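You operate a simulated robot arm through the tools that you are given. There is no shell and no other tool. Be economical: measure what you need, move in short steps, check, and stop when the job is done.

Carry out the task below with a simulated robot arm. There is one attempt and no reset: what you move stays moved.

TASK
Check and sort the cup in the loop, turn the dial off and slide the purple and blue clips in.
Fine: CLEAR goes on the green tray, HOLD on the purple tray.
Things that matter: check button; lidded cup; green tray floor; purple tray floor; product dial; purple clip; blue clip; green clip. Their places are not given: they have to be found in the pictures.

It is judged by the outcome, as a careful person would: the job done as asked, and still so three seconds after it is handed in. It fails if anything else is knocked over, pushed out of place, dropped, spilled or broken.

THE ROBOT
A 7-joint arm with a two-finger parallel gripper, fixed in place. Base frame: the origin is at the foot of the arm, x ahead of it, y to its left, z up; the work surface is at about z = 0.888. Lengths are in m, angles in rad, forces in N, time in s.
With the tool pointing down near the work surface it reaches from about 0.24 to 0.68 m from the base axis. Its first joint turns from -1.152 to 1.152 rad. Payload 2.4 kg.
Tool frame: the origin (TCP) lies between the finger pads and is the grasp point; the fingertips stand 0.03 m ahead of it; z points along the fingers, y is the line along which they close. The gripper opens to 0.094 m. The fingers are 0.028 m wide and 0.01 m thick; the gripper's body (0.05 by 0.096 m) begins 0.055 m behind the TCP.
Orientation is told as [roll, pitch, yaw] about the base's x, y, z axes, in that order, counted from this pose: with the fingers straight down and closing along the base's y, the tool's x points along the base's -x, its y along +y and its z along -z.

THE INTERFACE
- The arm moves only by the tool play_rows. Its argument "series" is a list of rows, each a list of 3 entries, a list of its own where there are three numbers: the shift along the tool's x, y, z in m, then the turn, a rotation vector about the tool's x, y, z in rad, then the opening, from 0 (shut) to 1 (fully open). In form: [[[dx, dy, dz], [ax, ay, az], gripper], ...]. A call has 1 to 10 rows; each row shifts and turns the commanded pose from where the row before left it, along the tool's axes as they then stand. A row lasts 0.2 s, in which the tool goes at most 0.05 m and 0.15 rad; a call with a longer step from one row to the next is refused whole, and so is a gripper value outside its range. A pose out of reach is approached as far as the arm can. The call stops where the force on the tool passes 50 N (or 10 N more than at its start, if that is more) or the arm is blocked; 0.2 s more then pass. The fingers move at their own pace (about 0.153 m/s each) and stop on an object; they squeeze with about 33 N. The grip force told is the motor's: it shows also when the fingers shut on nothing. Time passes only in rows, and 0.2 s behind the last, so rows that do not move let the fingers close. It gives the time, the measured TCP pose, the force on the tool (base axes), the opening and the grip force at its end, in the units of the frame above (readings bear some noise), and new pictures: "views" is both (left out), scene, wrist or none.
- Cameras (640 x 400 px; columns grow to the right, rows downward): "scene" is fixed at [0.0501, 0.4957, 1.4543]; the picture's right is [-0.52, -0.85, 0.00], its down [-0.50, 0.30, -0.81] and it looks along [0.69, -0.42, -0.58] (base axes); focal length 320 px, centre (320, 200). "wrist" rides on the gripper at [-0.037, 0, -0.058] in the tool frame; the picture's right is [0.00, -1.00, 0.00], its down [0.97, 0.00, -0.24] and it looks along [0.24, 0.00, 0.97] (tool axes); focal length 218 px, centre (320, 200).
- pixel_to_xyz(camera, pixels): for up to 12 pixels [column, row] of the newest picture of that camera ("zoom" is the newest enlarged one), the place [x, y, z] in the base frame of the surface seen there, good to about 0.002 m, but the place of the scene camera against the robot may be out by one fixed shift of up to 0.012 m in any direction. No time passes.
- enlarge(camera, box): a new picture of the part [left, top, right, bottom] of that camera's present view, enlarged. No time passes.
- close_job(): hands the job in; it is judged then, once.

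Work in short steps. Measure before you move; look again where a grasp or a placing could have gone wrong, and mend it. You have 80 turns and 120 pictures in all, the two below and enlarged ones among them. Open the gripper and draw the arm clear of the work before you hand the job in, unless the task says otherwise; then end with one line.

The tools are called after ">>>" by a JSON object that holds its "fn" and its "kwargs". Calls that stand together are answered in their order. play_rows: Moves the arm, as the interface text tells. Its arguments: {"type":"object","properties":{"series":{"type":"array","items":{"type":"array"}},"views":{"type":"string","enum":["both","scene","wrist","none"]}},"required":["series"]} The other tools are called the same way: pixel_to_xyz (camera, pixels) gives the place of the surface under pixels of a picture; enlarge (camera, box) takes an enlarged picture of a part of a camera's view; close_job () hands the job in.

At the start:

```text
clock: 0.0
ee_pos: [0.4523, 0.0805, 1.1197]
tcp_rot: [-0.002, 0.0, -0.001]
contact_force: [0.1, 0.1, 0.2]
gripper_width: 0.0939
finger_force: 0.1
```

scene: 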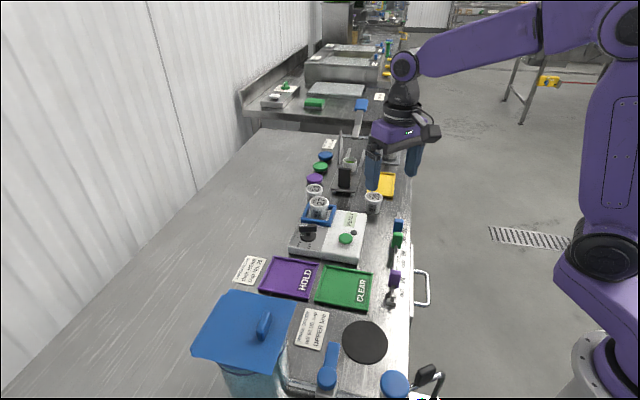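
wrist: 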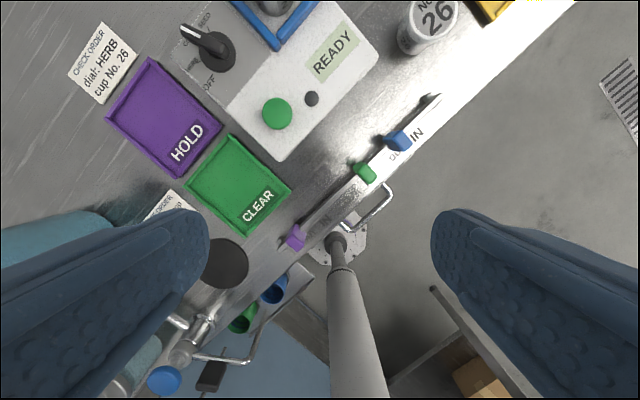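

I enlarge the work area in both views to read the labels and find the parts.

>>> {"fn": "enlarge", "kwargs": {"camera": "scene", "box": [230, 130, 430, 255]}}

>>> {"fn": "enlarge", "kwargs": {"camera": "scene", "box": [230, 210, 430, 335]}}

>>> {"fn": "enlarge", "kwargs": {"camera": "wrist", "box": [40, 0, 460, 262]}}

```text
3.20 times, centred on (330, 192) of scene
```

zoom: 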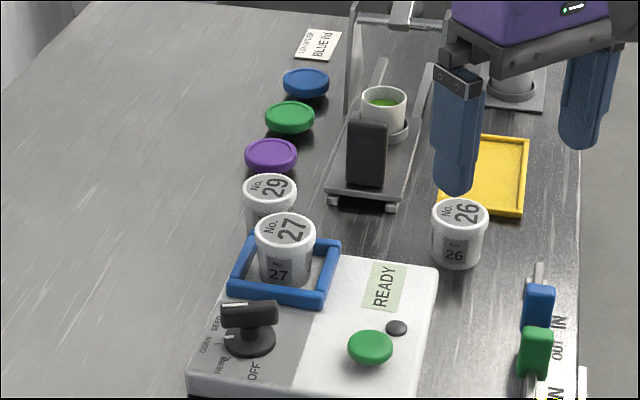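

```text
3.20 times, centred on (330, 272) of scene
```

zoom: 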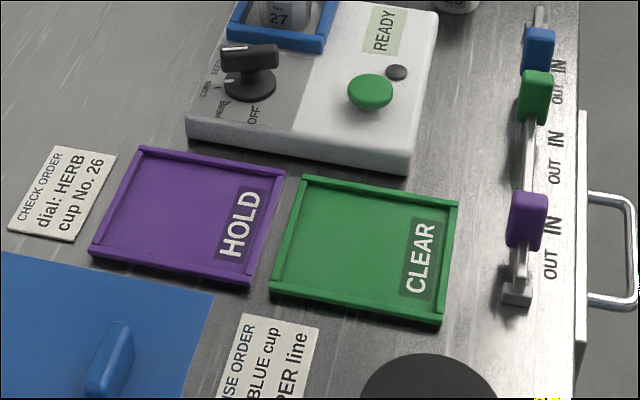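

```text
1.52 times, centred on (250, 131) of wrist
```

zoom: 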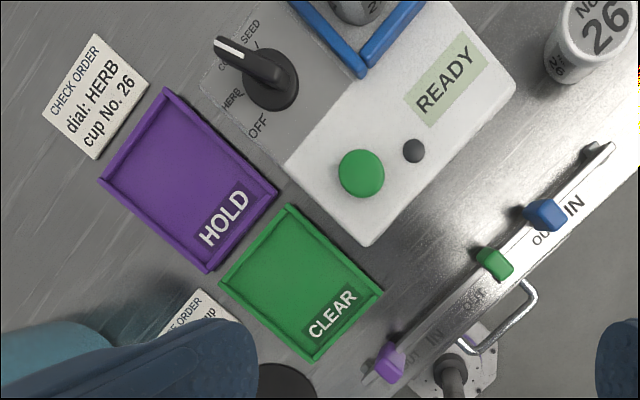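

The loop (blue frame) holds cup 27; the purple, green and blue clips stand on the front rail. I measure the main points in the wrist view (more trustworthy than the scene camera) and some in the scene view.

>>> {"fn": "pixel_to_xyz", "kwargs": {"camera": "wrist", "pixels": [[277, 112], [312, 98], [217, 48], [187, 30], [296, 237], [364, 173], [398, 140], [165, 115], [238, 180], [433, 97], [285, 247], [275, 8]]}}

>>> {"fn": "pixel_to_xyz", "kwargs": {"camera": "scene", "pixels": [[346, 238], [319, 202], [307, 228], [395, 274], [397, 236], [398, 222], [290, 277], [343, 287], [373, 197], [314, 188], [354, 232]]}}

>>> {"fn": "enlarge", "kwargs": {"camera": "wrist", "box": [160, 0, 288, 80]}}

>>> {"fn": "enlarge", "kwargs": {"camera": "wrist", "box": [260, 80, 460, 260]}}

>>> {"fn": "enlarge", "kwargs": {"camera": "scene", "box": [290, 180, 370, 260]}}

```text
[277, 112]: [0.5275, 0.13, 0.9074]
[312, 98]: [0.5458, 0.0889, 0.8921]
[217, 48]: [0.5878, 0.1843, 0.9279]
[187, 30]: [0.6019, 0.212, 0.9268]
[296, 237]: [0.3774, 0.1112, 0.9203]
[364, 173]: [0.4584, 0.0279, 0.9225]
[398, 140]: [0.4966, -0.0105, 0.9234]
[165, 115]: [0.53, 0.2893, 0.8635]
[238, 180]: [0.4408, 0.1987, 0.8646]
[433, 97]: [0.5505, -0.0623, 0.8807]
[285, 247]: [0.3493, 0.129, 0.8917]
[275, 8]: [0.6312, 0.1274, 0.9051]
```

```text
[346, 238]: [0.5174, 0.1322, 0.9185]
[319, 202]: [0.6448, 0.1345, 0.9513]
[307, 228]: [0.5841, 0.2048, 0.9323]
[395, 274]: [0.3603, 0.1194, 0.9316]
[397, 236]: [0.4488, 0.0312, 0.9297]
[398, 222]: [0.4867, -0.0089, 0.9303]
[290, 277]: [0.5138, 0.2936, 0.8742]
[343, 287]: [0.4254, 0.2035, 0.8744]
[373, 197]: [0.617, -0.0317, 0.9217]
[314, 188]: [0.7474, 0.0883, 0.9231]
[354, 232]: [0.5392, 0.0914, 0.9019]
```

```text
5.00 times, centred on (224, 40) of wrist
```

zoom: 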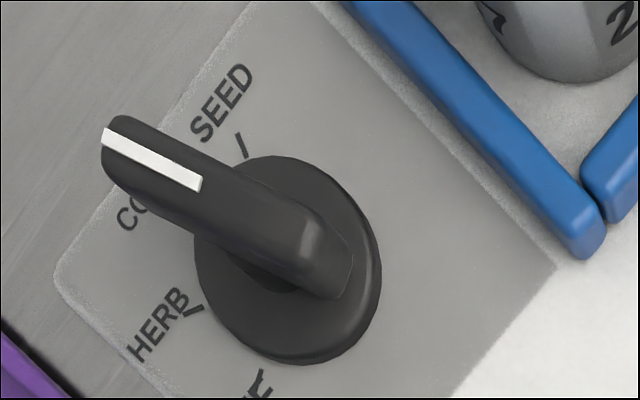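

```text
2.22 times, centred on (360, 170) of wrist
```

zoom: 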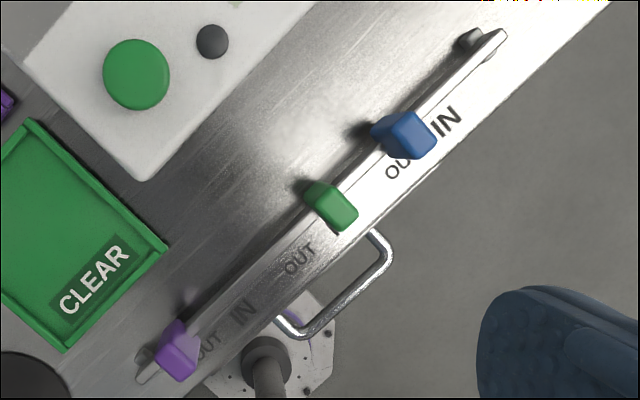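

```text
5.00 times, centred on (330, 220) of scene
```

zoom: 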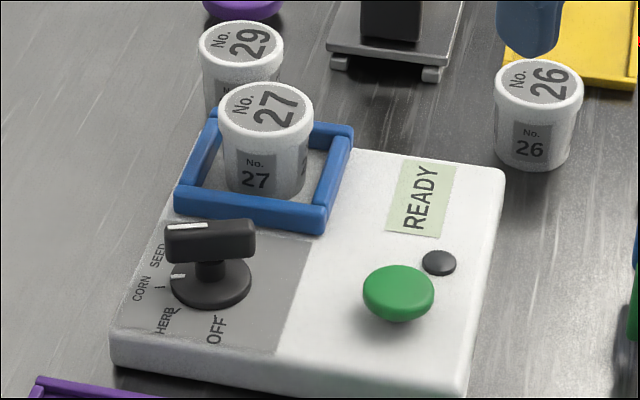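

The dial points at CORN, display says READY, green clip is already IN, purple and blue at OUT. I shut the fingers and move above the check button (0.5275, 0.130), stopping high to look again.

>>> {"fn": "play_rows", "kwargs": {"series": [[[-0.025, 0.0165, 0.03], [0, 0, 0], 0], [[-0.025, 0.0165, 0.03], [0, 0, 0], 0], [[-0.025, 0.0165, 0.03], [0, 0, 0], 0], [[0, 0, 0.02], [0, 0, 0], 0], [[0, 0, 0], [0, 0, 0], 0]]}}

```text
clock: 1.2
ee_pos: [0.5281, 0.131, 1.0098]
tcp_rot: [0.002, 0.001, -0.001]
contact_force: [-0.2, 0.6, 0.6]
gripper_width: 0.0002
finger_force: 33.4
```

scene: 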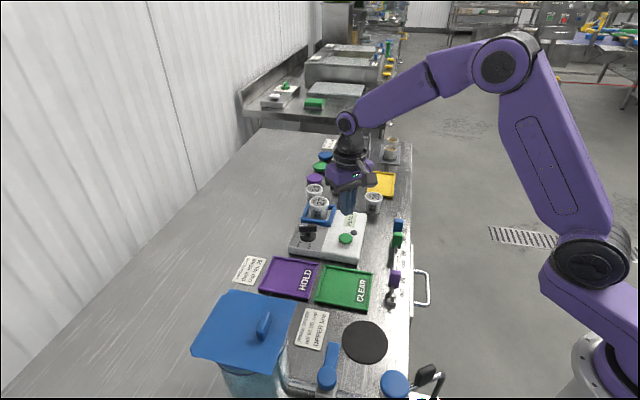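
wrist: 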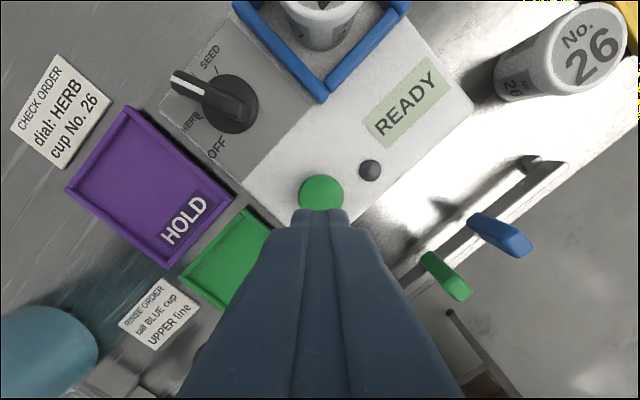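

The shut fingertips sit just below the button (321,193) in the picture. I measure button, dial, frame and cup from here.

>>> {"fn": "pixel_to_xyz", "kwargs": {"camera": "wrist", "pixels": [[320, 192], [303, 192], [338, 192], [320, 178], [180, 80], [235, 105], [400, 150], [290, 70], [360, 35], [370, 170], [125, 200], [140, 60]]}}

>>> {"fn": "enlarge", "kwargs": {"camera": "wrist", "box": [150, 0, 470, 200]}}

```text
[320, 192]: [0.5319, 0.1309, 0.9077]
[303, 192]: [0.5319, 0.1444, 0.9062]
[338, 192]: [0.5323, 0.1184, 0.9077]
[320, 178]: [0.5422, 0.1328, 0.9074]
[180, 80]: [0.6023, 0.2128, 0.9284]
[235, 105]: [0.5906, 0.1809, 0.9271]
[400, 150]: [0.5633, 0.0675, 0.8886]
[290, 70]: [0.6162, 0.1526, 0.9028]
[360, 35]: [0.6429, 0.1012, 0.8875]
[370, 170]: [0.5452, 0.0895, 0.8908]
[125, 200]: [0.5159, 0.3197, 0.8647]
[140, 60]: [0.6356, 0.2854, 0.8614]
```

```text
2.00 times, centred on (310, 100) of wrist
```

zoom: 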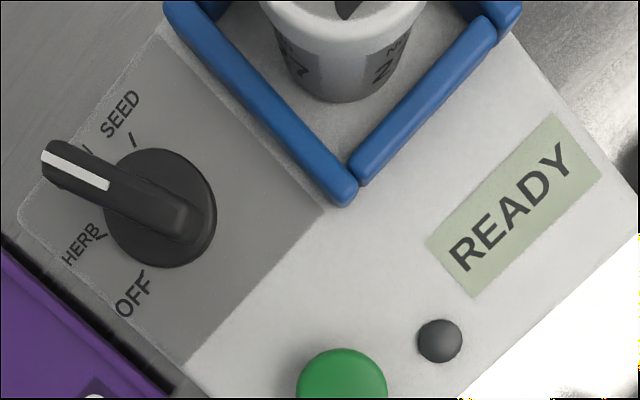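

Button top is 0.907 at (0.531, 0.131); device top 0.889. I descend on it in small steps.

>>> {"fn": "play_rows", "kwargs": {"series": [[[-0.002, 0, 0.04], [0, 0, 0], 0], [[0, 0, 0.026], [0, 0, 0], 0], [[0, 0, 0.005], [0, 0, 0], 0], [[0, 0, 0.004], [0, 0, 0], 0], [[0, 0, 0.003], [0, 0, 0], 0]]}}

```text
clock: 2.4
ee_pos: [0.5312, 0.1291, 0.9323]
tcp_rot: [-0.001, 0.0, 0.001]
contact_force: [-0.9, 1.1, 2.6]
gripper_width: 0.0
finger_force: 33.0
```

scene: 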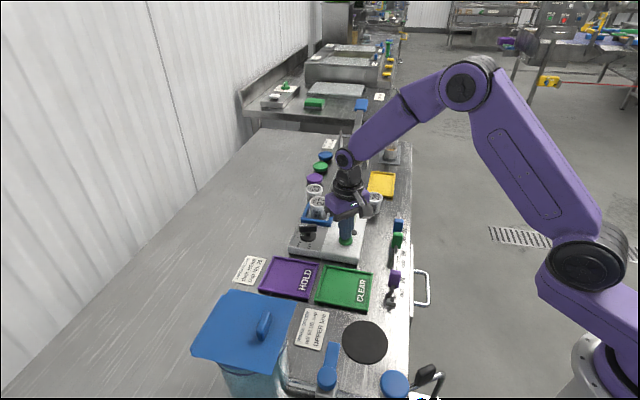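
wrist: 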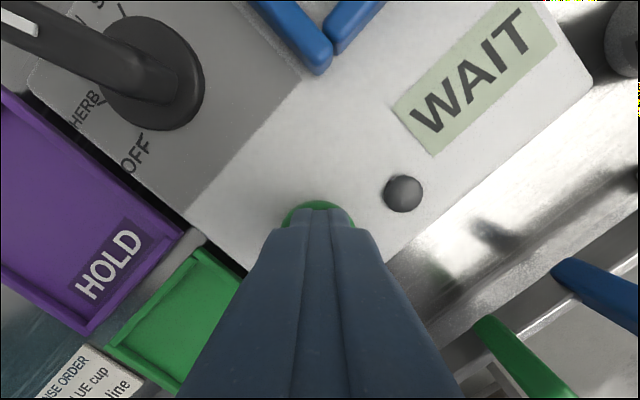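

Display now says WAIT: the press registered. I lift straight up and let time pass.

>>> {"fn": "play_rows", "kwargs": {"series": [[[0, 0, -0.03], [0, 0, 0], 0], [[0, 0, -0.045], [0, 0, 0], 0], [[0, 0, 0], [0, 0, 0], 0], [[0, 0, 0], [0, 0, 0], 0], [[0, 0, 0], [0, 0, 0], 0], [[0, 0, 0], [0, 0, 0], 0], [[0, 0, 0], [0, 0, 0], 0], [[0, 0, 0], [0, 0, 0], 0], [[0, 0, 0], [0, 0, 0], 0]], "views": "wrist"}}

```text
clock: 4.4
ee_pos: [0.5293, 0.1317, 1.0052]
tcp_rot: [0.001, -0.001, 0.001]
contact_force: [0.6, -0.2, -0.8]
gripper_width: 0.0
finger_force: 32.9
```

wrist: 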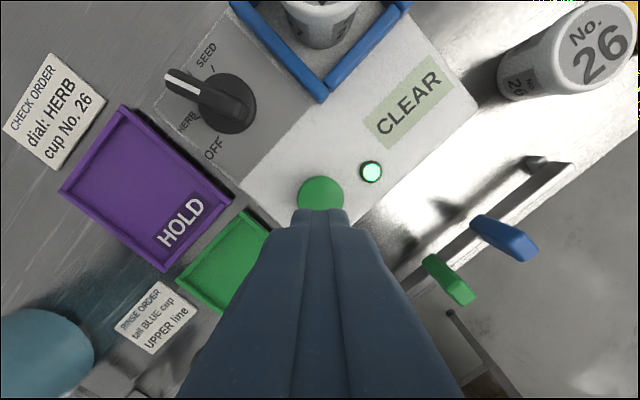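

Verdict: CLEAR (green lamp). Next the cup 27: I rise, open, and move to look down on it.

>>> {"fn": "play_rows", "kwargs": {"series": [[[0, 0, -0.045], [0, 0, 0], 0.5], [[-0.035, 0, -0.025], [0, 0, 0], 1], [[-0.03, 0, 0], [0, 0, 0], 1], [[-0.02, 0, 0], [0, 0, 0], 1], [[0, 0, 0], [0, 0, 0], 1]]}}

```text
clock: 5.6
ee_pos: [0.6134, 0.1304, 1.0777]
tcp_rot: [0.001, 0.001, 0.001]
contact_force: [0.7, -0.8, 0.8]
gripper_width: 0.094
finger_force: 0.0
```

scene: 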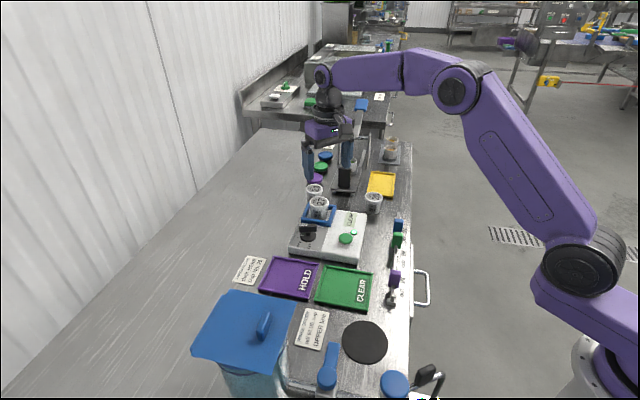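
wrist: 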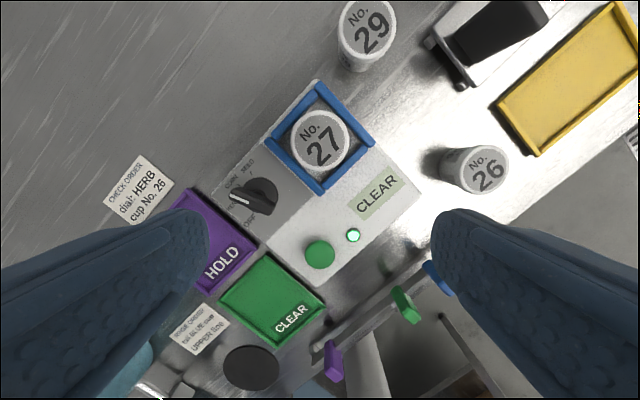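

>>> {"fn": "enlarge", "kwargs": {"camera": "wrist", "box": [220, 60, 420, 220]}}

>>> {"fn": "pixel_to_xyz", "kwargs": {"camera": "wrist", "pixels": [[293, 140], [347, 140], [320, 113], [320, 164], [320, 140], [270, 145], [370, 142], [318, 190], [318, 88], [292, 262], [230, 240], [370, 35]]}}

```text
2.50 times, centred on (320, 140) of wrist
```

zoom: 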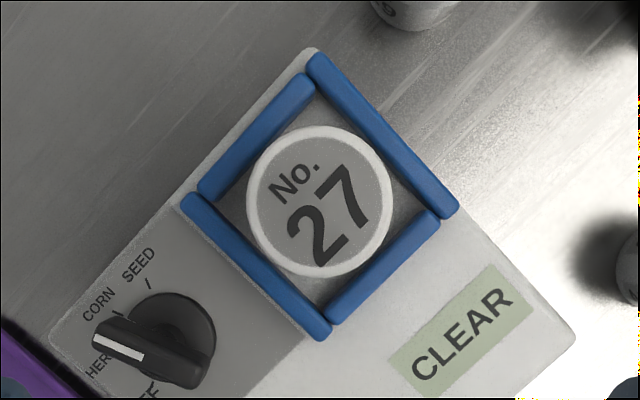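

```text
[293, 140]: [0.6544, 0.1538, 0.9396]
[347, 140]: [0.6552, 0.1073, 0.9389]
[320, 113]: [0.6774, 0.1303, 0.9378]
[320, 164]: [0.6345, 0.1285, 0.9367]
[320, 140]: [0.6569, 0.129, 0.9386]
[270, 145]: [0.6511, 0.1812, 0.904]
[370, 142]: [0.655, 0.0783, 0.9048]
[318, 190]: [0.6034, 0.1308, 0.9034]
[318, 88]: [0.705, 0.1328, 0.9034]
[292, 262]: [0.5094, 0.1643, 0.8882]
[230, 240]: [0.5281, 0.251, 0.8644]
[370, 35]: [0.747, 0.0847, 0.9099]
```

Cup 27 centre (0.656, 0.130), top 0.939, lid diameter ~0.048; frame top 0.904. I descend with open fingers to TCP 0.940, then close.

>>> {"fn": "play_rows", "kwargs": {"series": [[[-0.0426, 0, 0.01], [0, 0, 0], 1], [[0, 0, 0.045], [0, 0, 0], 1], [[0, 0, 0.045], [0, 0, 0], 1], [[0, 0, 0.025], [0, 0, 0], 1], [[0, 0, 0.013], [0, 0, 0], 1], [[0, 0, 0], [0, 0, 0], 1]]}}

```text
clock: 7.0
ee_pos: [0.6567, 0.1305, 0.9381]
tcp_rot: [0.0, -0.001, 0.0]
contact_force: [-0.3, 0.1, -1.2]
gripper_width: 0.0942
finger_force: 0.1
```

scene: 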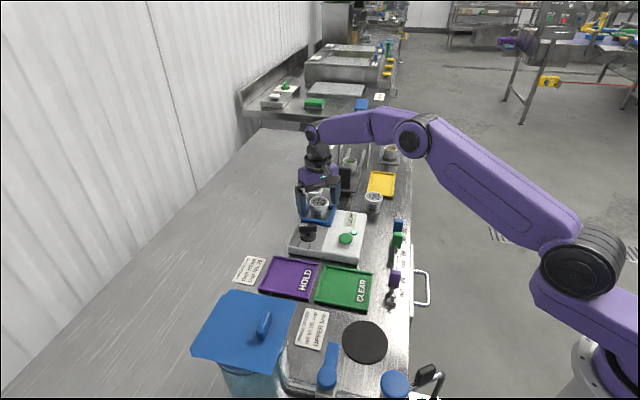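
wrist: 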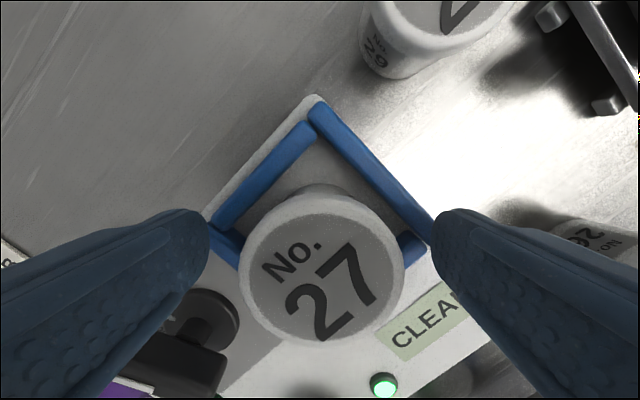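

The cup is centred between the fingers; closing.

>>> {"fn": "play_rows", "kwargs": {"series": [[[0, 0, 0], [0, 0, 0], 0.3], [[0, 0, 0], [0, 0, 0], 0.2], [[0, 0, 0], [0, 0, 0], 0.2], [[0, 0, -0.02], [0, 0, 0], 0.2], [[0, 0, -0.04], [0, 0, 0], 0.2], [[0, 0, 0], [0, 0, 0], 0.2]]}}

```text
clock: 8.4
ee_pos: [0.6584, 0.1321, 0.9995]
tcp_rot: [0.001, 0.0, 0.0]
contact_force: [0.0, -1.1, -0.9]
gripper_width: 0.0522
finger_force: 32.8
```

scene: 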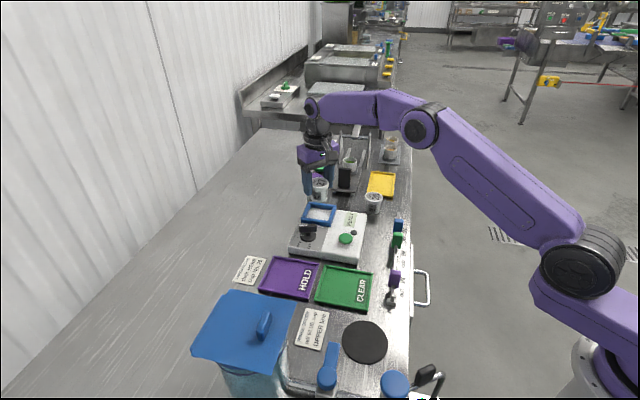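
wrist: 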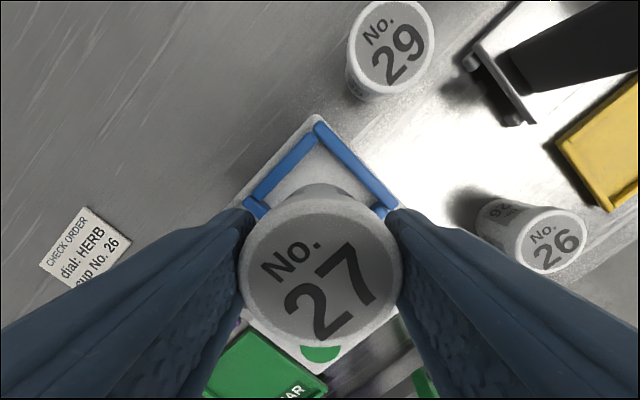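

Cup is gripped (opening 0.052) and clear. I carry it over the green tray centre, about (0.438, 0.199).

>>> {"fn": "play_rows", "kwargs": {"series": [[[0.0, 0, -0.03], [0, 0, 0], 0.2], [[0.037, 0.0112, 0], [0, 0, 0], 0.2], [[0.037, 0.0112, 0], [0, 0, 0], 0.2], [[0.037, 0.0112, 0], [0, 0, 0], 0.2], [[0.037, 0.0112, 0], [0, 0, 0], 0.2], [[0.037, 0.0112, 0], [0, 0, 0], 0.2], [[0.035, 0.0112, 0], [0, 0, 0], 0.2], [[0, 0, 0], [0, 0, 0], 0.2]]}}

```text
clock: 10.2
ee_pos: [0.4361, 0.1975, 1.0295]
tcp_rot: [0.0, 0.001, -0.001]
contact_force: [0.4, -0.6, -0.4]
gripper_width: 0.0519
finger_force: 32.7
```

scene: 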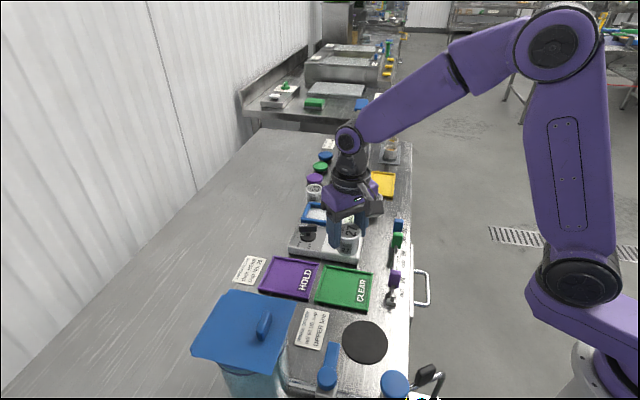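
wrist: 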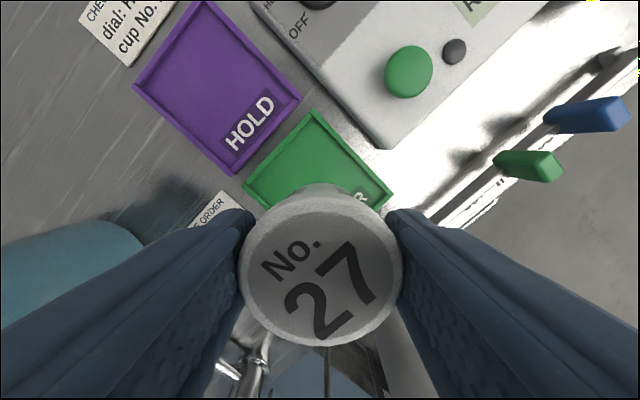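

I check the tray's visible corners (246,187), (392,193), (314,112) before lowering.

>>> {"fn": "pixel_to_xyz", "kwargs": {"camera": "wrist", "pixels": [[248, 187], [390, 193], [314, 114], [310, 150], [266, 187]]}}

>>> {"fn": "pixel_to_xyz", "kwargs": {"camera": "scene", "pixels": [[325, 266], [372, 273], [365, 309], [316, 302], [395, 272], [275, 345]]}}

```text
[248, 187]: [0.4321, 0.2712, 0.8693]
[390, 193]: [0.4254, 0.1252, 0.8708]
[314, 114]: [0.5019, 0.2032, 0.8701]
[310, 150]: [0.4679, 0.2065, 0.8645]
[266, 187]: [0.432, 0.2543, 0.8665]
```

```text
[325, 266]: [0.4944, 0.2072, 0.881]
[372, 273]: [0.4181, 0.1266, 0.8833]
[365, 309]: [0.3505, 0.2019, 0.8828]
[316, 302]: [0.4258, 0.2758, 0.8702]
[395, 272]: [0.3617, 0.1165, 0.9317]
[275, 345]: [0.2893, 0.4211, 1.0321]
```

Tray centre is (0.430, 0.198), floor 0.8645, rim 0.870. I lower the cup to TCP 0.915 and then by millimetres.

>>> {"fn": "play_rows", "kwargs": {"series": [[[0.006, 0, 0.03], [0, 0, 0], 0.2], [[0, 0, 0.045], [0, 0, 0], 0.2], [[0, 0, 0.03], [0, 0, 0], 0.2], [[0, 0, 0.008], [0, 0, 0], 0.2], [[0, 0, 0.002], [0, 0, 0], 0.2], [[0, 0, 0], [0, 0, 0], 0.2]]}}

```text
clock: 11.6
ee_pos: [0.4313, 0.1972, 0.915]
tcp_rot: [0.0, -0.001, -0.002]
contact_force: [0.5, -0.3, 0.0]
gripper_width: 0.0518
finger_force: 32.7
```

scene: 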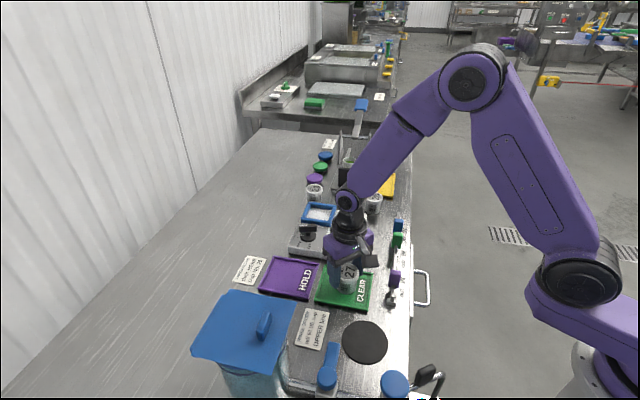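
wrist: 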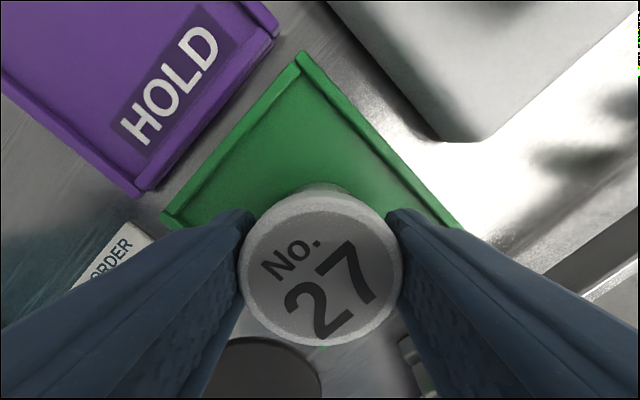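

No contact force yet; I go down by single millimetres.

>>> {"fn": "play_rows", "kwargs": {"series": [[[0, 0, 0.001], [0, 0, 0], 0.2], [[0, 0, 0.001], [0, 0, 0], 0.2], [[0, 0, 0], [0, 0, 0], 0.2]], "views": "none"}}

```text
clock: 12.4
ee_pos: [0.4302, 0.1972, 0.9139]
tcp_rot: [0.0, -0.003, 0.001]
contact_force: [-4.3, -2.3, 23.8]
gripper_width: 0.0518
finger_force: 33.6
```

Contact (24 N up): the cup is on the floor. Release and rise.

>>> {"fn": "play_rows", "kwargs": {"series": [[[0, 0, -0.0005], [0, 0, 0], 0.65], [[0, 0, 0], [0, 0, 0], 0.8], [[0, 0, 0], [0, 0, 0], 0.9], [[0, 0, -0.04], [0, 0, 0], 0.9], [[0, 0, -0.045], [0, 0, 0], 0.9], [[0, 0, -0.045], [0, 0, 0], 0.9], [[0, 0, 0], [0, 0, 0], 0.9]]}}

```text
clock: 14.0
ee_pos: [0.4288, 0.1971, 1.0471]
tcp_rot: [0.001, 0.0, -0.001]
contact_force: [0.7, -0.8, 0.2]
gripper_width: 0.0845
finger_force: 0.2
```

scene: 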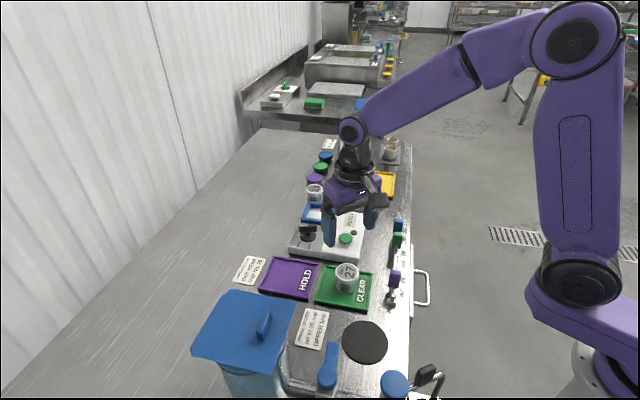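
wrist: 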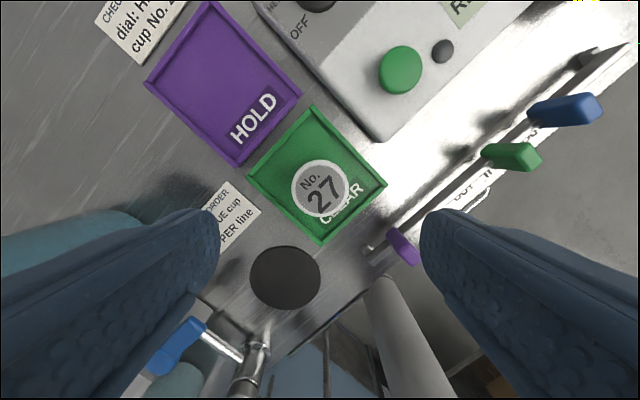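

Cup 27 stands in the green tray. Now I move to view the dial from above.

>>> {"fn": "play_rows", "kwargs": {"series": [[[-0.04, 0, 0], [0, 0, 0], 0.5], [[-0.04, -0.005, 0], [0, 0, 0], 0.5], [[-0.035, -0.005, 0], [0, 0, 0], 0.5], [[0, 0, 0], [0, 0, 0], 0.5]], "views": "wrist"}}

>>> {"fn": "enlarge", "kwargs": {"camera": "wrist", "box": [250, 80, 410, 200]}}

```text
clock: 15.0
ee_pos: [0.5466, 0.187, 1.043]
tcp_rot: [0.0, 0.001, 0.0]
contact_force: [0.4, -0.8, -0.6]
gripper_width: 0.0471
finger_force: 0.2
```

wrist: 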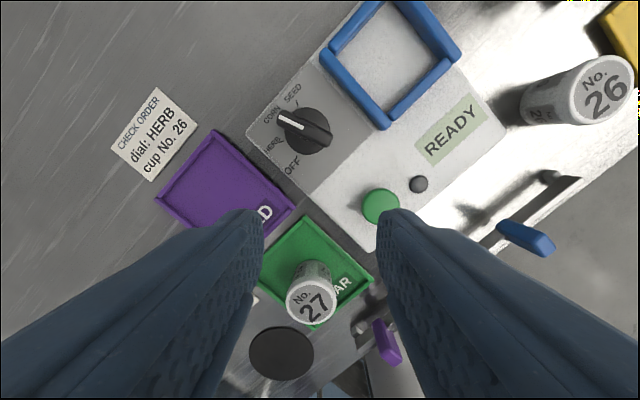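

```text
3.33 times, centred on (330, 140) of wrist
```

zoom: 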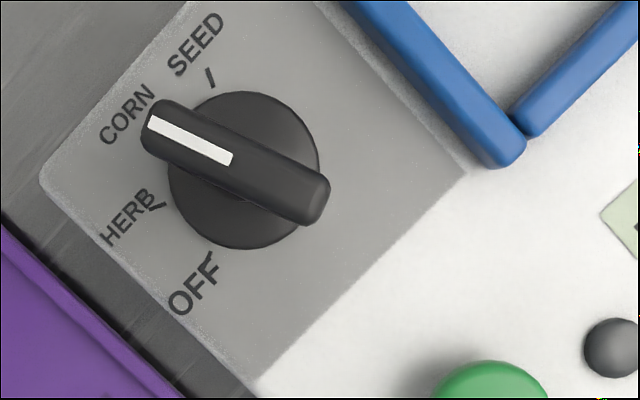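

The dial bar points to CORN; ticks go SEED–CORN–HERB–OFF in even ~47° steps, so OFF is ~+95° (counter-clockwise from above). I measure the bar and ticks.

>>> {"fn": "pixel_to_xyz", "kwargs": {"camera": "zoom", "pixels": [[152, 122], [318, 205], [238, 163], [243, 247], [243, 93], [172, 190], [316, 150], [211, 78], [157, 206], [208, 258], [262, 145], [222, 188]]}}

```text
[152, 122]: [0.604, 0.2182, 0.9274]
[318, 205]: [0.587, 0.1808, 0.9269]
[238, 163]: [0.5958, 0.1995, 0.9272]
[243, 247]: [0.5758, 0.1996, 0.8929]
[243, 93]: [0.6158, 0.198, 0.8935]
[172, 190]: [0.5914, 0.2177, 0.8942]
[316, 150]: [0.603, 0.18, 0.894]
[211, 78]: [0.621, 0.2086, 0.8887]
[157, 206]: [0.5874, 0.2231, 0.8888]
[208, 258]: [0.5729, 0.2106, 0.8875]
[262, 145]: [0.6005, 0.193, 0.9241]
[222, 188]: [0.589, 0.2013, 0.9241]
```

Dial pivot (0.596, 0.199), bar at 65.6°, OFF tick at ~154°: turn +88°. I move above the pivot and turn the tool to yaw −114° so the fingers straddle the bar with room to turn.

>>> {"fn": "play_rows", "kwargs": {"series": [[[-0.048, 0.0125, 0], [0, 0, 0.0], 0.45], [[0, 0, 0], [0, 0, 0.1426], 0.45], [[0, 0, 0], [0, 0, 0.1426], 0.45], [[0, 0, 0], [0, 0, 0.1426], 0.45], [[0, 0, 0], [0, 0, 0.1426], 0.45], [[0, 0, 0], [0, 0, 0.1426], 0.45], [[0, 0, 0], [0, 0, 0.1426], 0.45], [[0, 0, 0], [0, 0, 0.1426], 0.45], [[0, 0, 0], [0, 0, 0.1426], 0.45], [[0, 0, 0], [0, 0, 0.1426], 0.45]], "views": "none"}}

>>> {"fn": "play_rows", "kwargs": {"series": [[[0, 0, 0], [0, 0, 0.1426], 0.45], [[0, 0, 0], [0, 0, 0.1426], 0.45], [[0, 0, 0], [0, 0, 0.1426], 0.45], [[0, 0, 0], [0, 0, 0.1426], 0.45], [[0, 0, 0], [0, 0, 0.1426], 0.45], [[0, 0, 0], [0, 0, 0], 0.45]], "views": "wrist"}}

```text
clock: 17.2
ee_pos: [0.5948, 0.1977, 1.0427]
tcp_rot: [0.0, 0.001, -1.285]
contact_force: [-0.2, 0.0, 0.0]
gripper_width: 0.0422
finger_force: 0.1
```

```text
clock: 18.6
ee_pos: [0.5945, 0.2003, 1.0438]
tcp_rot: [0.002, 0.0, -1.997]
contact_force: [0.2, -0.4, 0.1]
gripper_width: 0.0424
finger_force: 0.1
```

wrist: 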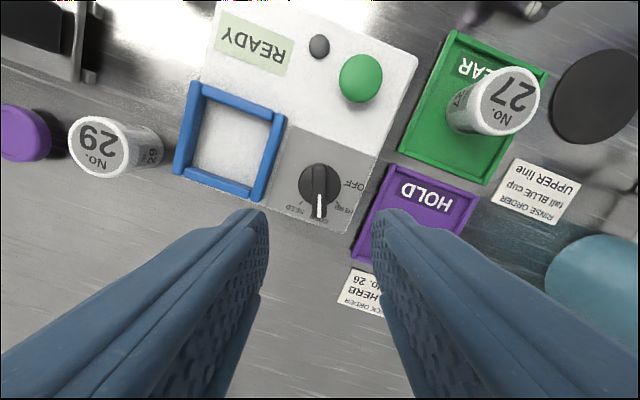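

The bar is upright at column 320, midway between the fingers. I descend to TCP ≈0.935 and close.

>>> {"fn": "play_rows", "kwargs": {"series": [[[0, 0, 0.045], [0, 0, 0], 0.45], [[0, 0, 0.04], [0, 0, 0], 0.45], [[0, 0, 0.018], [0, 0, 0], 0.45], [[0, 0, 0.005], [0, 0, 0], 0.45], [[0, 0, 0], [0, 0, 0], 0.1], [[0, 0, 0], [0, 0, 0], 0.05], [[0, 0, 0], [0, 0, 0], 0.05]], "views": "wrist"}}

```text
clock: 20.2
ee_pos: [0.5958, 0.2002, 0.9373]
tcp_rot: [0.003, 0.004, -1.998]
contact_force: [8.9, -4.1, 10.7]
gripper_width: 0.0128
finger_force: 45.1
```

wrist: 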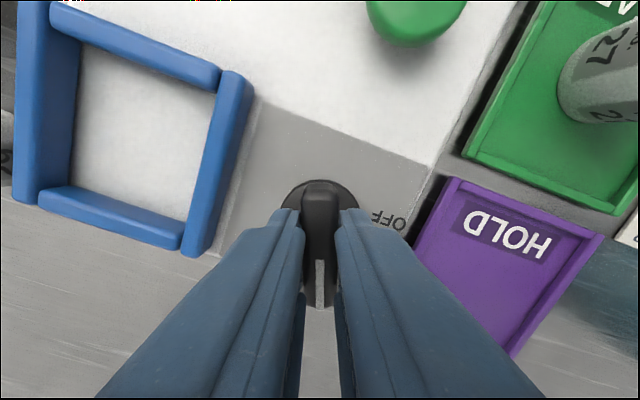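

Bar is gripped (0.0128). I turn about tool z by −0.70 rad first and check.

>>> {"fn": "play_rows", "kwargs": {"series": [[[0, 0, 0], [0, 0, -0.1], 0.05], [[0, 0, 0], [0, 0, -0.12], 0.05], [[0, 0, 0], [0, 0, -0.12], 0.05], [[0, 0, 0], [0, 0, -0.12], 0.05], [[0, 0, 0], [0, 0, -0.12], 0.05], [[0, 0, 0], [0, 0, -0.12], 0.05]], "views": "wrist"}}

```text
clock: 21.6
ee_pos: [0.5952, 0.1997, 0.9365]
tcp_rot: [0.005, 0.001, -1.294]
contact_force: [7.0, -4.0, 26.7]
gripper_width: 0.0131
finger_force: 44.6
```

wrist: 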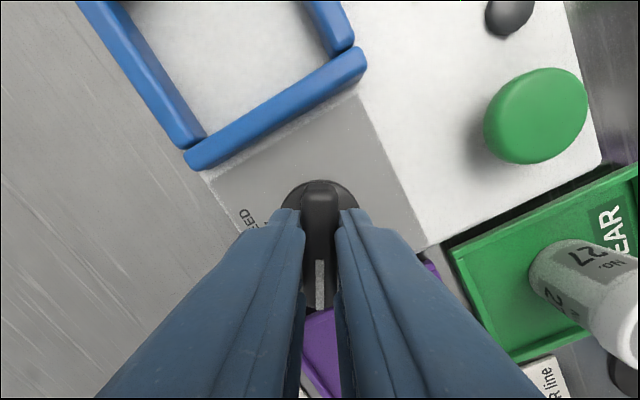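

The dial turns with the gripper. I ease up 1 mm and finish the remaining 0.84 rad.

>>> {"fn": "play_rows", "kwargs": {"series": [[[0, 0, -0.001], [0, 0, -0.12], 0.05], [[0, 0, 0], [0, 0, -0.12], 0.05], [[0, 0, 0], [0, 0, -0.12], 0.05], [[0, 0, 0], [0, 0, -0.12], 0.05], [[0, 0, 0], [0, 0, -0.12], 0.05], [[0, 0, 0], [0, 0, -0.12], 0.05], [[0, 0, 0], [0, 0, -0.12], 0.05], [[0, 0, 0], [0, 0, 0], 0.05]], "views": "wrist"}}

```text
clock: 23.4
ee_pos: [0.5948, 0.1986, 0.9374]
tcp_rot: [0.003, -0.004, -0.452]
contact_force: [10.9, -2.4, 17.7]
gripper_width: 0.0131
finger_force: 45.2
```

wrist: 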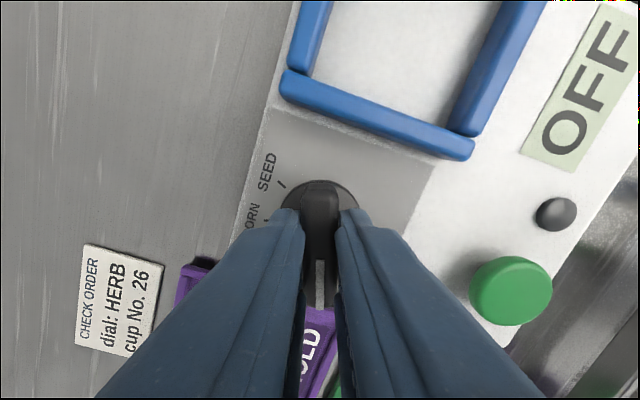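

Display says OFF. I open, rise, and turn the wrist toward the table axis (yaw −π/4 puts the closing line across... checked after), with a view of the dial.

>>> {"fn": "play_rows", "kwargs": {"series": [[[0, 0, 0], [0, 0, 0], 0.4], [[0, 0, 0], [0, 0, 0], 0.5], [[0, 0, -0.03], [0, 0, 0], 0.5], [[0, 0, -0.045], [0, 0, 0], 0.5], [[0, 0, -0.045], [0, 0, 0], 0.5], [[0.04, 0, 0], [0, 0, 0], 0.5], [[0, 0, 0], [0, 0, 0], 0.5]], "views": "wrist"}}

>>> {"fn": "enlarge", "kwargs": {"camera": "wrist", "box": [240, 60, 480, 210]}}

```text
clock: 25.0
ee_pos: [0.5573, 0.2194, 1.0579]
tcp_rot: [0.0, 0.0, -0.456]
contact_force: [-0.4, -0.2, 0.4]
gripper_width: 0.0469
finger_force: 0.1
```

wrist: 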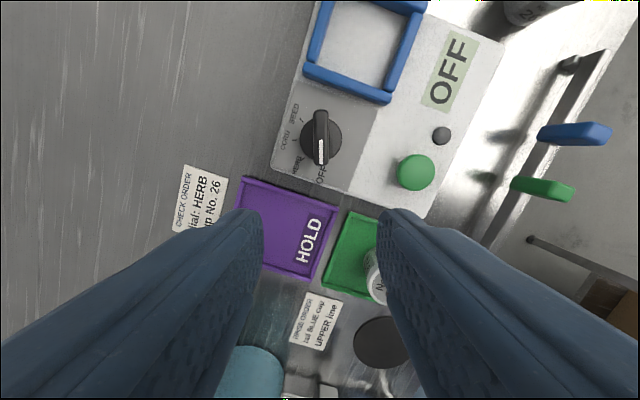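

```text
2.67 times, centred on (360, 135) of wrist
```

zoom: 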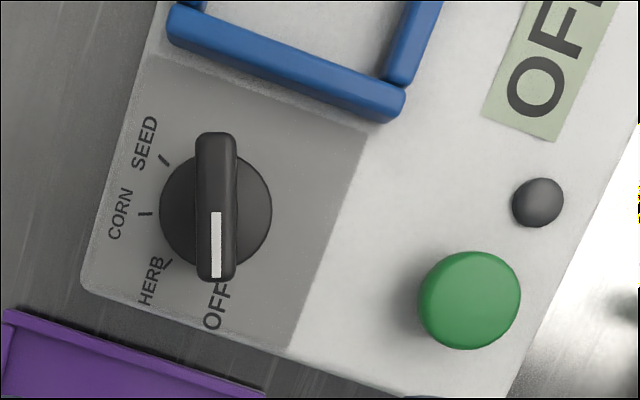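

Dial bar points at OFF. Now I turn to yaw −45° (tool x along the rail) and move over the clip rail to look.

>>> {"fn": "play_rows", "kwargs": {"series": [[[0, 0, -0.01], [0, 0, 0.12], 0.6], [[0, 0, 0], [0, 0, 0.12], 0.6], [[0, 0, 0], [0, 0, 0.09], 0.6], [[-0.008, -0.04, 0], [0, 0, 0], 0.6], [[0, -0.04, 0], [0, 0, 0], 0.6], [[0, -0.04, 0], [0, 0, 0], 0.6], [[0, -0.04, 0], [0, 0, 0], 0.6], [[0, -0.04, 0], [0, 0, 0], 0.6], [[0, 0, 0], [0, 0, 0], 0.6]], "views": "both"}}

>>> {"fn": "enlarge", "kwargs": {"camera": "wrist", "box": [240, 40, 440, 240]}}

```text
clock: 27.0
ee_pos: [0.4239, 0.069, 1.0662]
tcp_rot: [0.0, 0.001, -0.785]
contact_force: [0.6, 0.3, -0.1]
gripper_width: 0.0563
finger_force: 0.0
```

scene: 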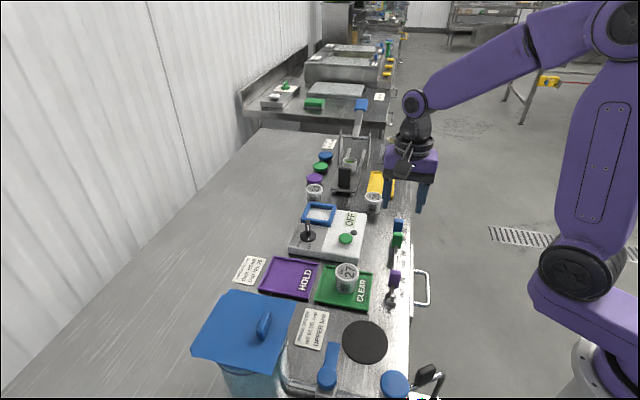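
wrist: 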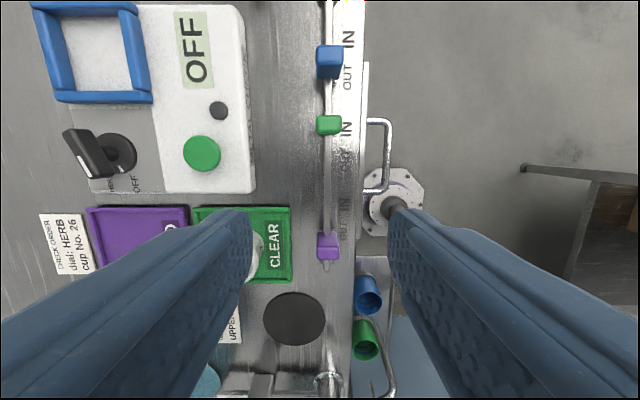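

```text
2.00 times, centred on (340, 140) of wrist
```

zoom: 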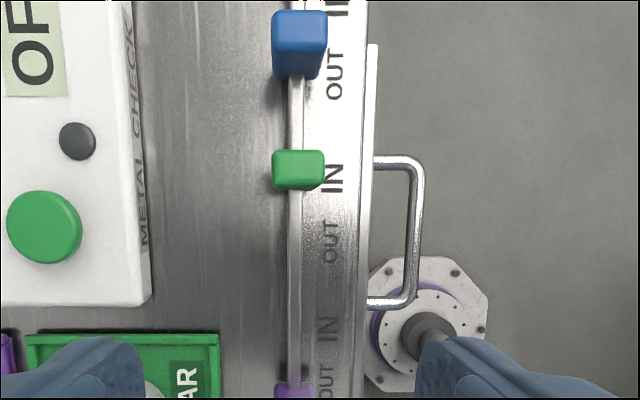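

I measure the clips, labels and rail ends in the enlarged and plain views.

>>> {"fn": "pixel_to_xyz", "kwargs": {"camera": "zoom", "pixels": [[298, 25], [276, 25], [322, 25], [298, 155], [298, 183], [274, 168], [322, 168], [332, 178], [330, 243], [328, 328], [326, 380], [334, 75]]}}

>>> {"fn": "pixel_to_xyz", "kwargs": {"camera": "wrist", "pixels": [[328, 237], [328, 253], [318, 245], [338, 245], [326, 265], [349, 38], [326, 90], [326, 180], [315, 180], [329, 47], [329, 62], [328, 75]]}}

>>> {"fn": "enlarge", "kwargs": {"camera": "scene", "box": [365, 200, 445, 320]}}

```text
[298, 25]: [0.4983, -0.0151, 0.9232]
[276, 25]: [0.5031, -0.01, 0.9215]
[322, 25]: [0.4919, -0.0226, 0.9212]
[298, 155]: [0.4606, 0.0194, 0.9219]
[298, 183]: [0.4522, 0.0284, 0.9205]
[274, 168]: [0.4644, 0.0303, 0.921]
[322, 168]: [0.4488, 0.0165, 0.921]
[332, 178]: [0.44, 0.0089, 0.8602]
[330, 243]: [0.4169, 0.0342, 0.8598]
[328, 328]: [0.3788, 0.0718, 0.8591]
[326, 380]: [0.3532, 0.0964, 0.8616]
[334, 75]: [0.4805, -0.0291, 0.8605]
```

```text
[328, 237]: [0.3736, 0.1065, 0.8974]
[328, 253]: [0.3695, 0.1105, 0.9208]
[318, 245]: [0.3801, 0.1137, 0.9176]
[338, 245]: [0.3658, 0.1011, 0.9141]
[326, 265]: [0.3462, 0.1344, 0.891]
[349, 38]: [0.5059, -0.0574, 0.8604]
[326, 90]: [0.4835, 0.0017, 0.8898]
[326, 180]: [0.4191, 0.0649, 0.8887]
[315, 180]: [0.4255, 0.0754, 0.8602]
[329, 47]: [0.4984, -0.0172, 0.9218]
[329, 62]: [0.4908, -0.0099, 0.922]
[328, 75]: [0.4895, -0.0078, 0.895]
```

```text
3.33 times, centred on (405, 260) of scene
```

zoom: 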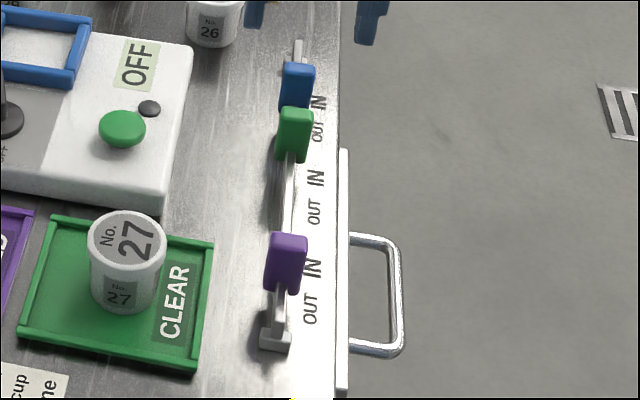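

In rail coordinate s=0.707(x−y): purple ≈0.184 (OUT 0.182, IN 0.217), green 0.306 (IN 0.305), blue ≈0.360 (OUT 0.360, IN 0.398); rail v≈0.340. I move above blue and look before descending.

>>> {"fn": "play_rows", "kwargs": {"series": [[[-0.04, -0.004, 0], [0, 0, 0], 0.6], [[-0.04, -0.004, 0], [0, 0, 0], 0.6], [[-0.029, 0, 0.03], [0, 0, 0], 0.6], [[0, 0, 0.04], [0, 0, 0], 0.6], [[0, 0, 0], [0, 0, 0], 0.6]]}}

```text
clock: 28.2
ee_pos: [0.4952, -0.0136, 0.9945]
tcp_rot: [0.0, 0.0, -0.786]
contact_force: [0.9, 0.2, -0.5]
gripper_width: 0.0565
finger_force: 0.2
```

scene: 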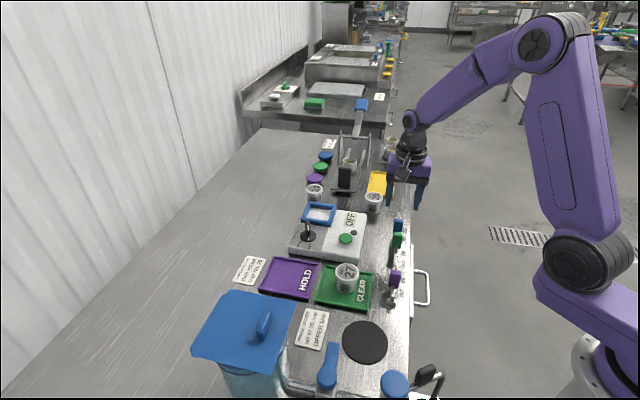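
wrist: 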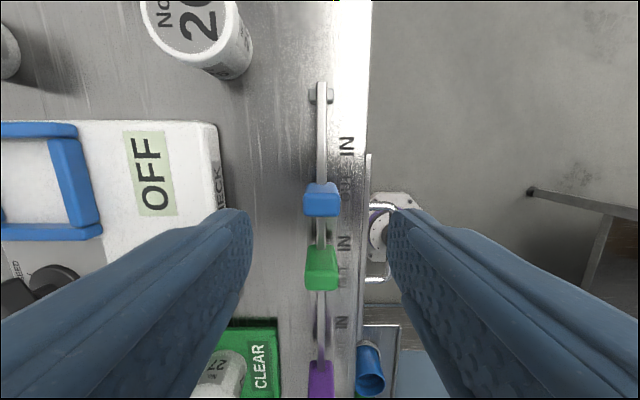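

>>> {"fn": "pixel_to_xyz", "kwargs": {"camera": "wrist", "pixels": [[322, 199], [322, 213], [306, 205], [338, 205], [347, 145], [347, 138], [347, 152], [321, 187], [321, 95], [322, 252], [322, 270], [345, 243]]}}

```text
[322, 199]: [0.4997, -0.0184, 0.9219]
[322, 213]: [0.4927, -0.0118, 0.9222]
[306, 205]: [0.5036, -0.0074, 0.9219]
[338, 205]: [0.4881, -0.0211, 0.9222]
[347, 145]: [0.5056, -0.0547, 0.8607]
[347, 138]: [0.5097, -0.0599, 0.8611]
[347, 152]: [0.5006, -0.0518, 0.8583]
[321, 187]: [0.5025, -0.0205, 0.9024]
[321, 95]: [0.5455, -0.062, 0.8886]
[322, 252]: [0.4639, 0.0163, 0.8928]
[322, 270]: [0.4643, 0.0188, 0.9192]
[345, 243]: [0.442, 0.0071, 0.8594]
```

Blue clip centre s≈0.361, IN label centre 0.397: slide ≈0.036. I descend to TCP 0.929 and close on it.

>>> {"fn": "play_rows", "kwargs": {"series": [[[0, 0, 0.04], [0, 0, 0], 0.6], [[0, 0, 0.025], [0, 0, 0], 0.6], [[0, 0, 0], [0, 0, 0], 0.3], [[0, 0, 0], [0, 0, 0], 0.1], [[0, 0, 0], [0, 0, 0], 0.1], [[0, 0, 0], [0, 0, 0], 0.1]], "views": "wrist"}}

```text
clock: 29.6
ee_pos: [0.4919, -0.0126, 0.9309]
tcp_rot: [-0.005, 0.002, -0.786]
contact_force: [-12.3, -13.3, -2.6]
gripper_width: 0.024
finger_force: 45.3
```

wrist: 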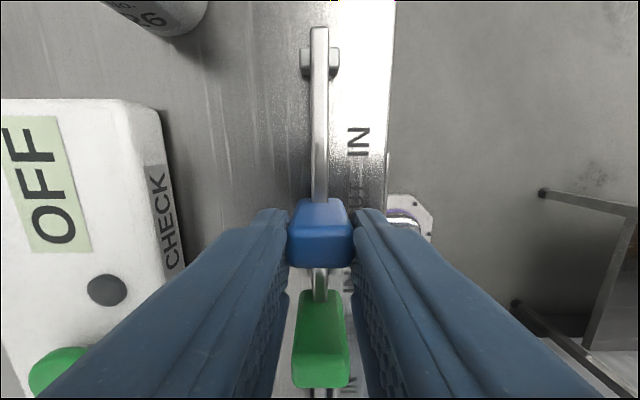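

Gripped with an 18 N sideways pull toward −v; I shift 2 mm that way and slide along the rail toward IN.

>>> {"fn": "play_rows", "kwargs": {"series": [[[0, -0.002, 0], [0, 0, 0], 0.1], [[-0.009, 0, 0], [0, 0, 0], 0.1], [[-0.009, 0, 0], [0, 0, 0], 0.1], [[-0.009, 0, 0], [0, 0, 0], 0.1], [[-0.009, 0, 0], [0, 0, 0], 0.1], [[0, 0, 0], [0, 0, 0], 0.1]], "views": "wrist"}}

```text
clock: 31.0
ee_pos: [0.518, -0.0378, 0.9297]
tcp_rot: [0.001, 0.0, -0.783]
contact_force: [-3.6, 11.0, -16.0]
gripper_width: 0.0236
finger_force: 45.5
```

wrist: 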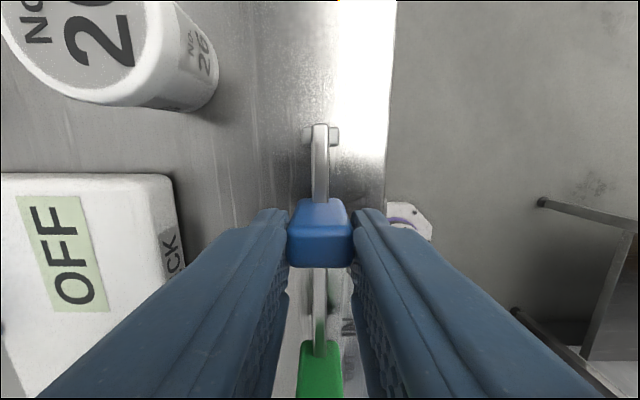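

The clip slid ~0.036. I release, rise and check against the label.

>>> {"fn": "play_rows", "kwargs": {"series": [[[0, 0, 0], [0, 0, 0], 0.4], [[0, 0, 0], [0, 0, 0], 0.6], [[0, 0, -0.03], [0, 0, 0], 0.6], [[0.03, 0, -0.04], [0, 0, 0], 0.6], [[0, 0, 0], [0, 0, 0], 0.6]], "views": "wrist"}}

>>> {"fn": "enlarge", "kwargs": {"camera": "wrist", "box": [240, 60, 440, 240]}}

>>> {"fn": "enlarge", "kwargs": {"camera": "scene", "box": [365, 200, 445, 320]}}

```text
clock: 32.2
ee_pos: [0.4966, -0.0197, 1.0008]
tcp_rot: [0.001, -0.001, -0.787]
contact_force: [-0.7, 0.0, -0.1]
gripper_width: 0.0566
finger_force: 0.0
```

wrist: 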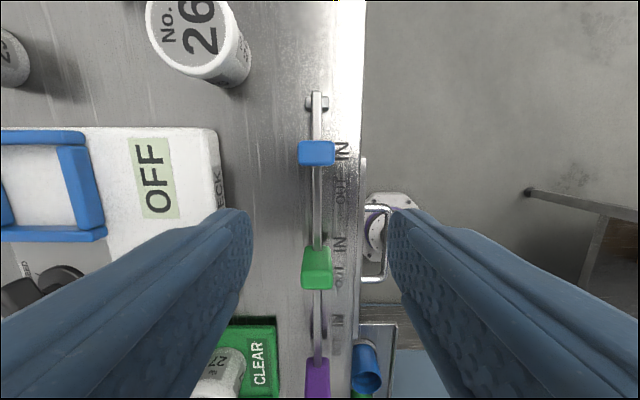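

```text
2.22 times, centred on (340, 150) of wrist
```

zoom: 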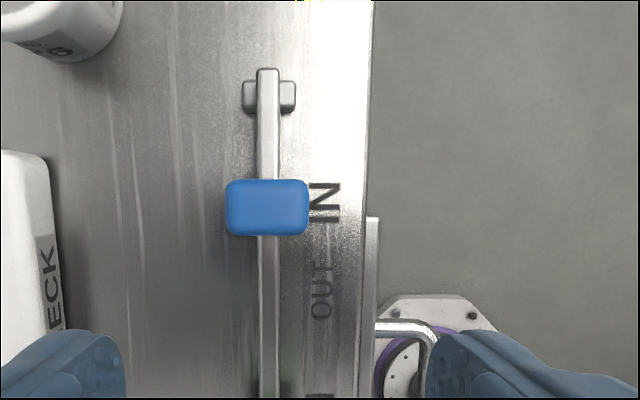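

```text
3.33 times, centred on (405, 260) of scene
```

zoom: 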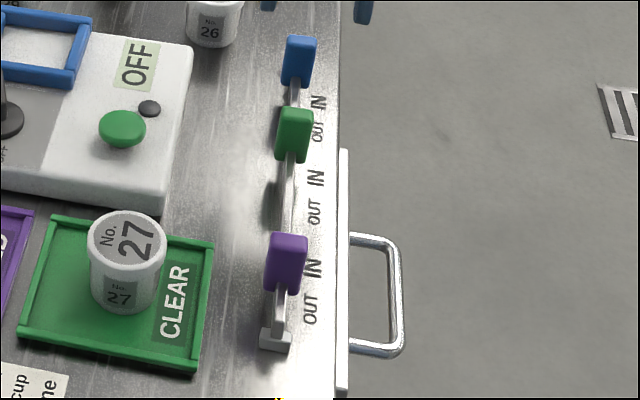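

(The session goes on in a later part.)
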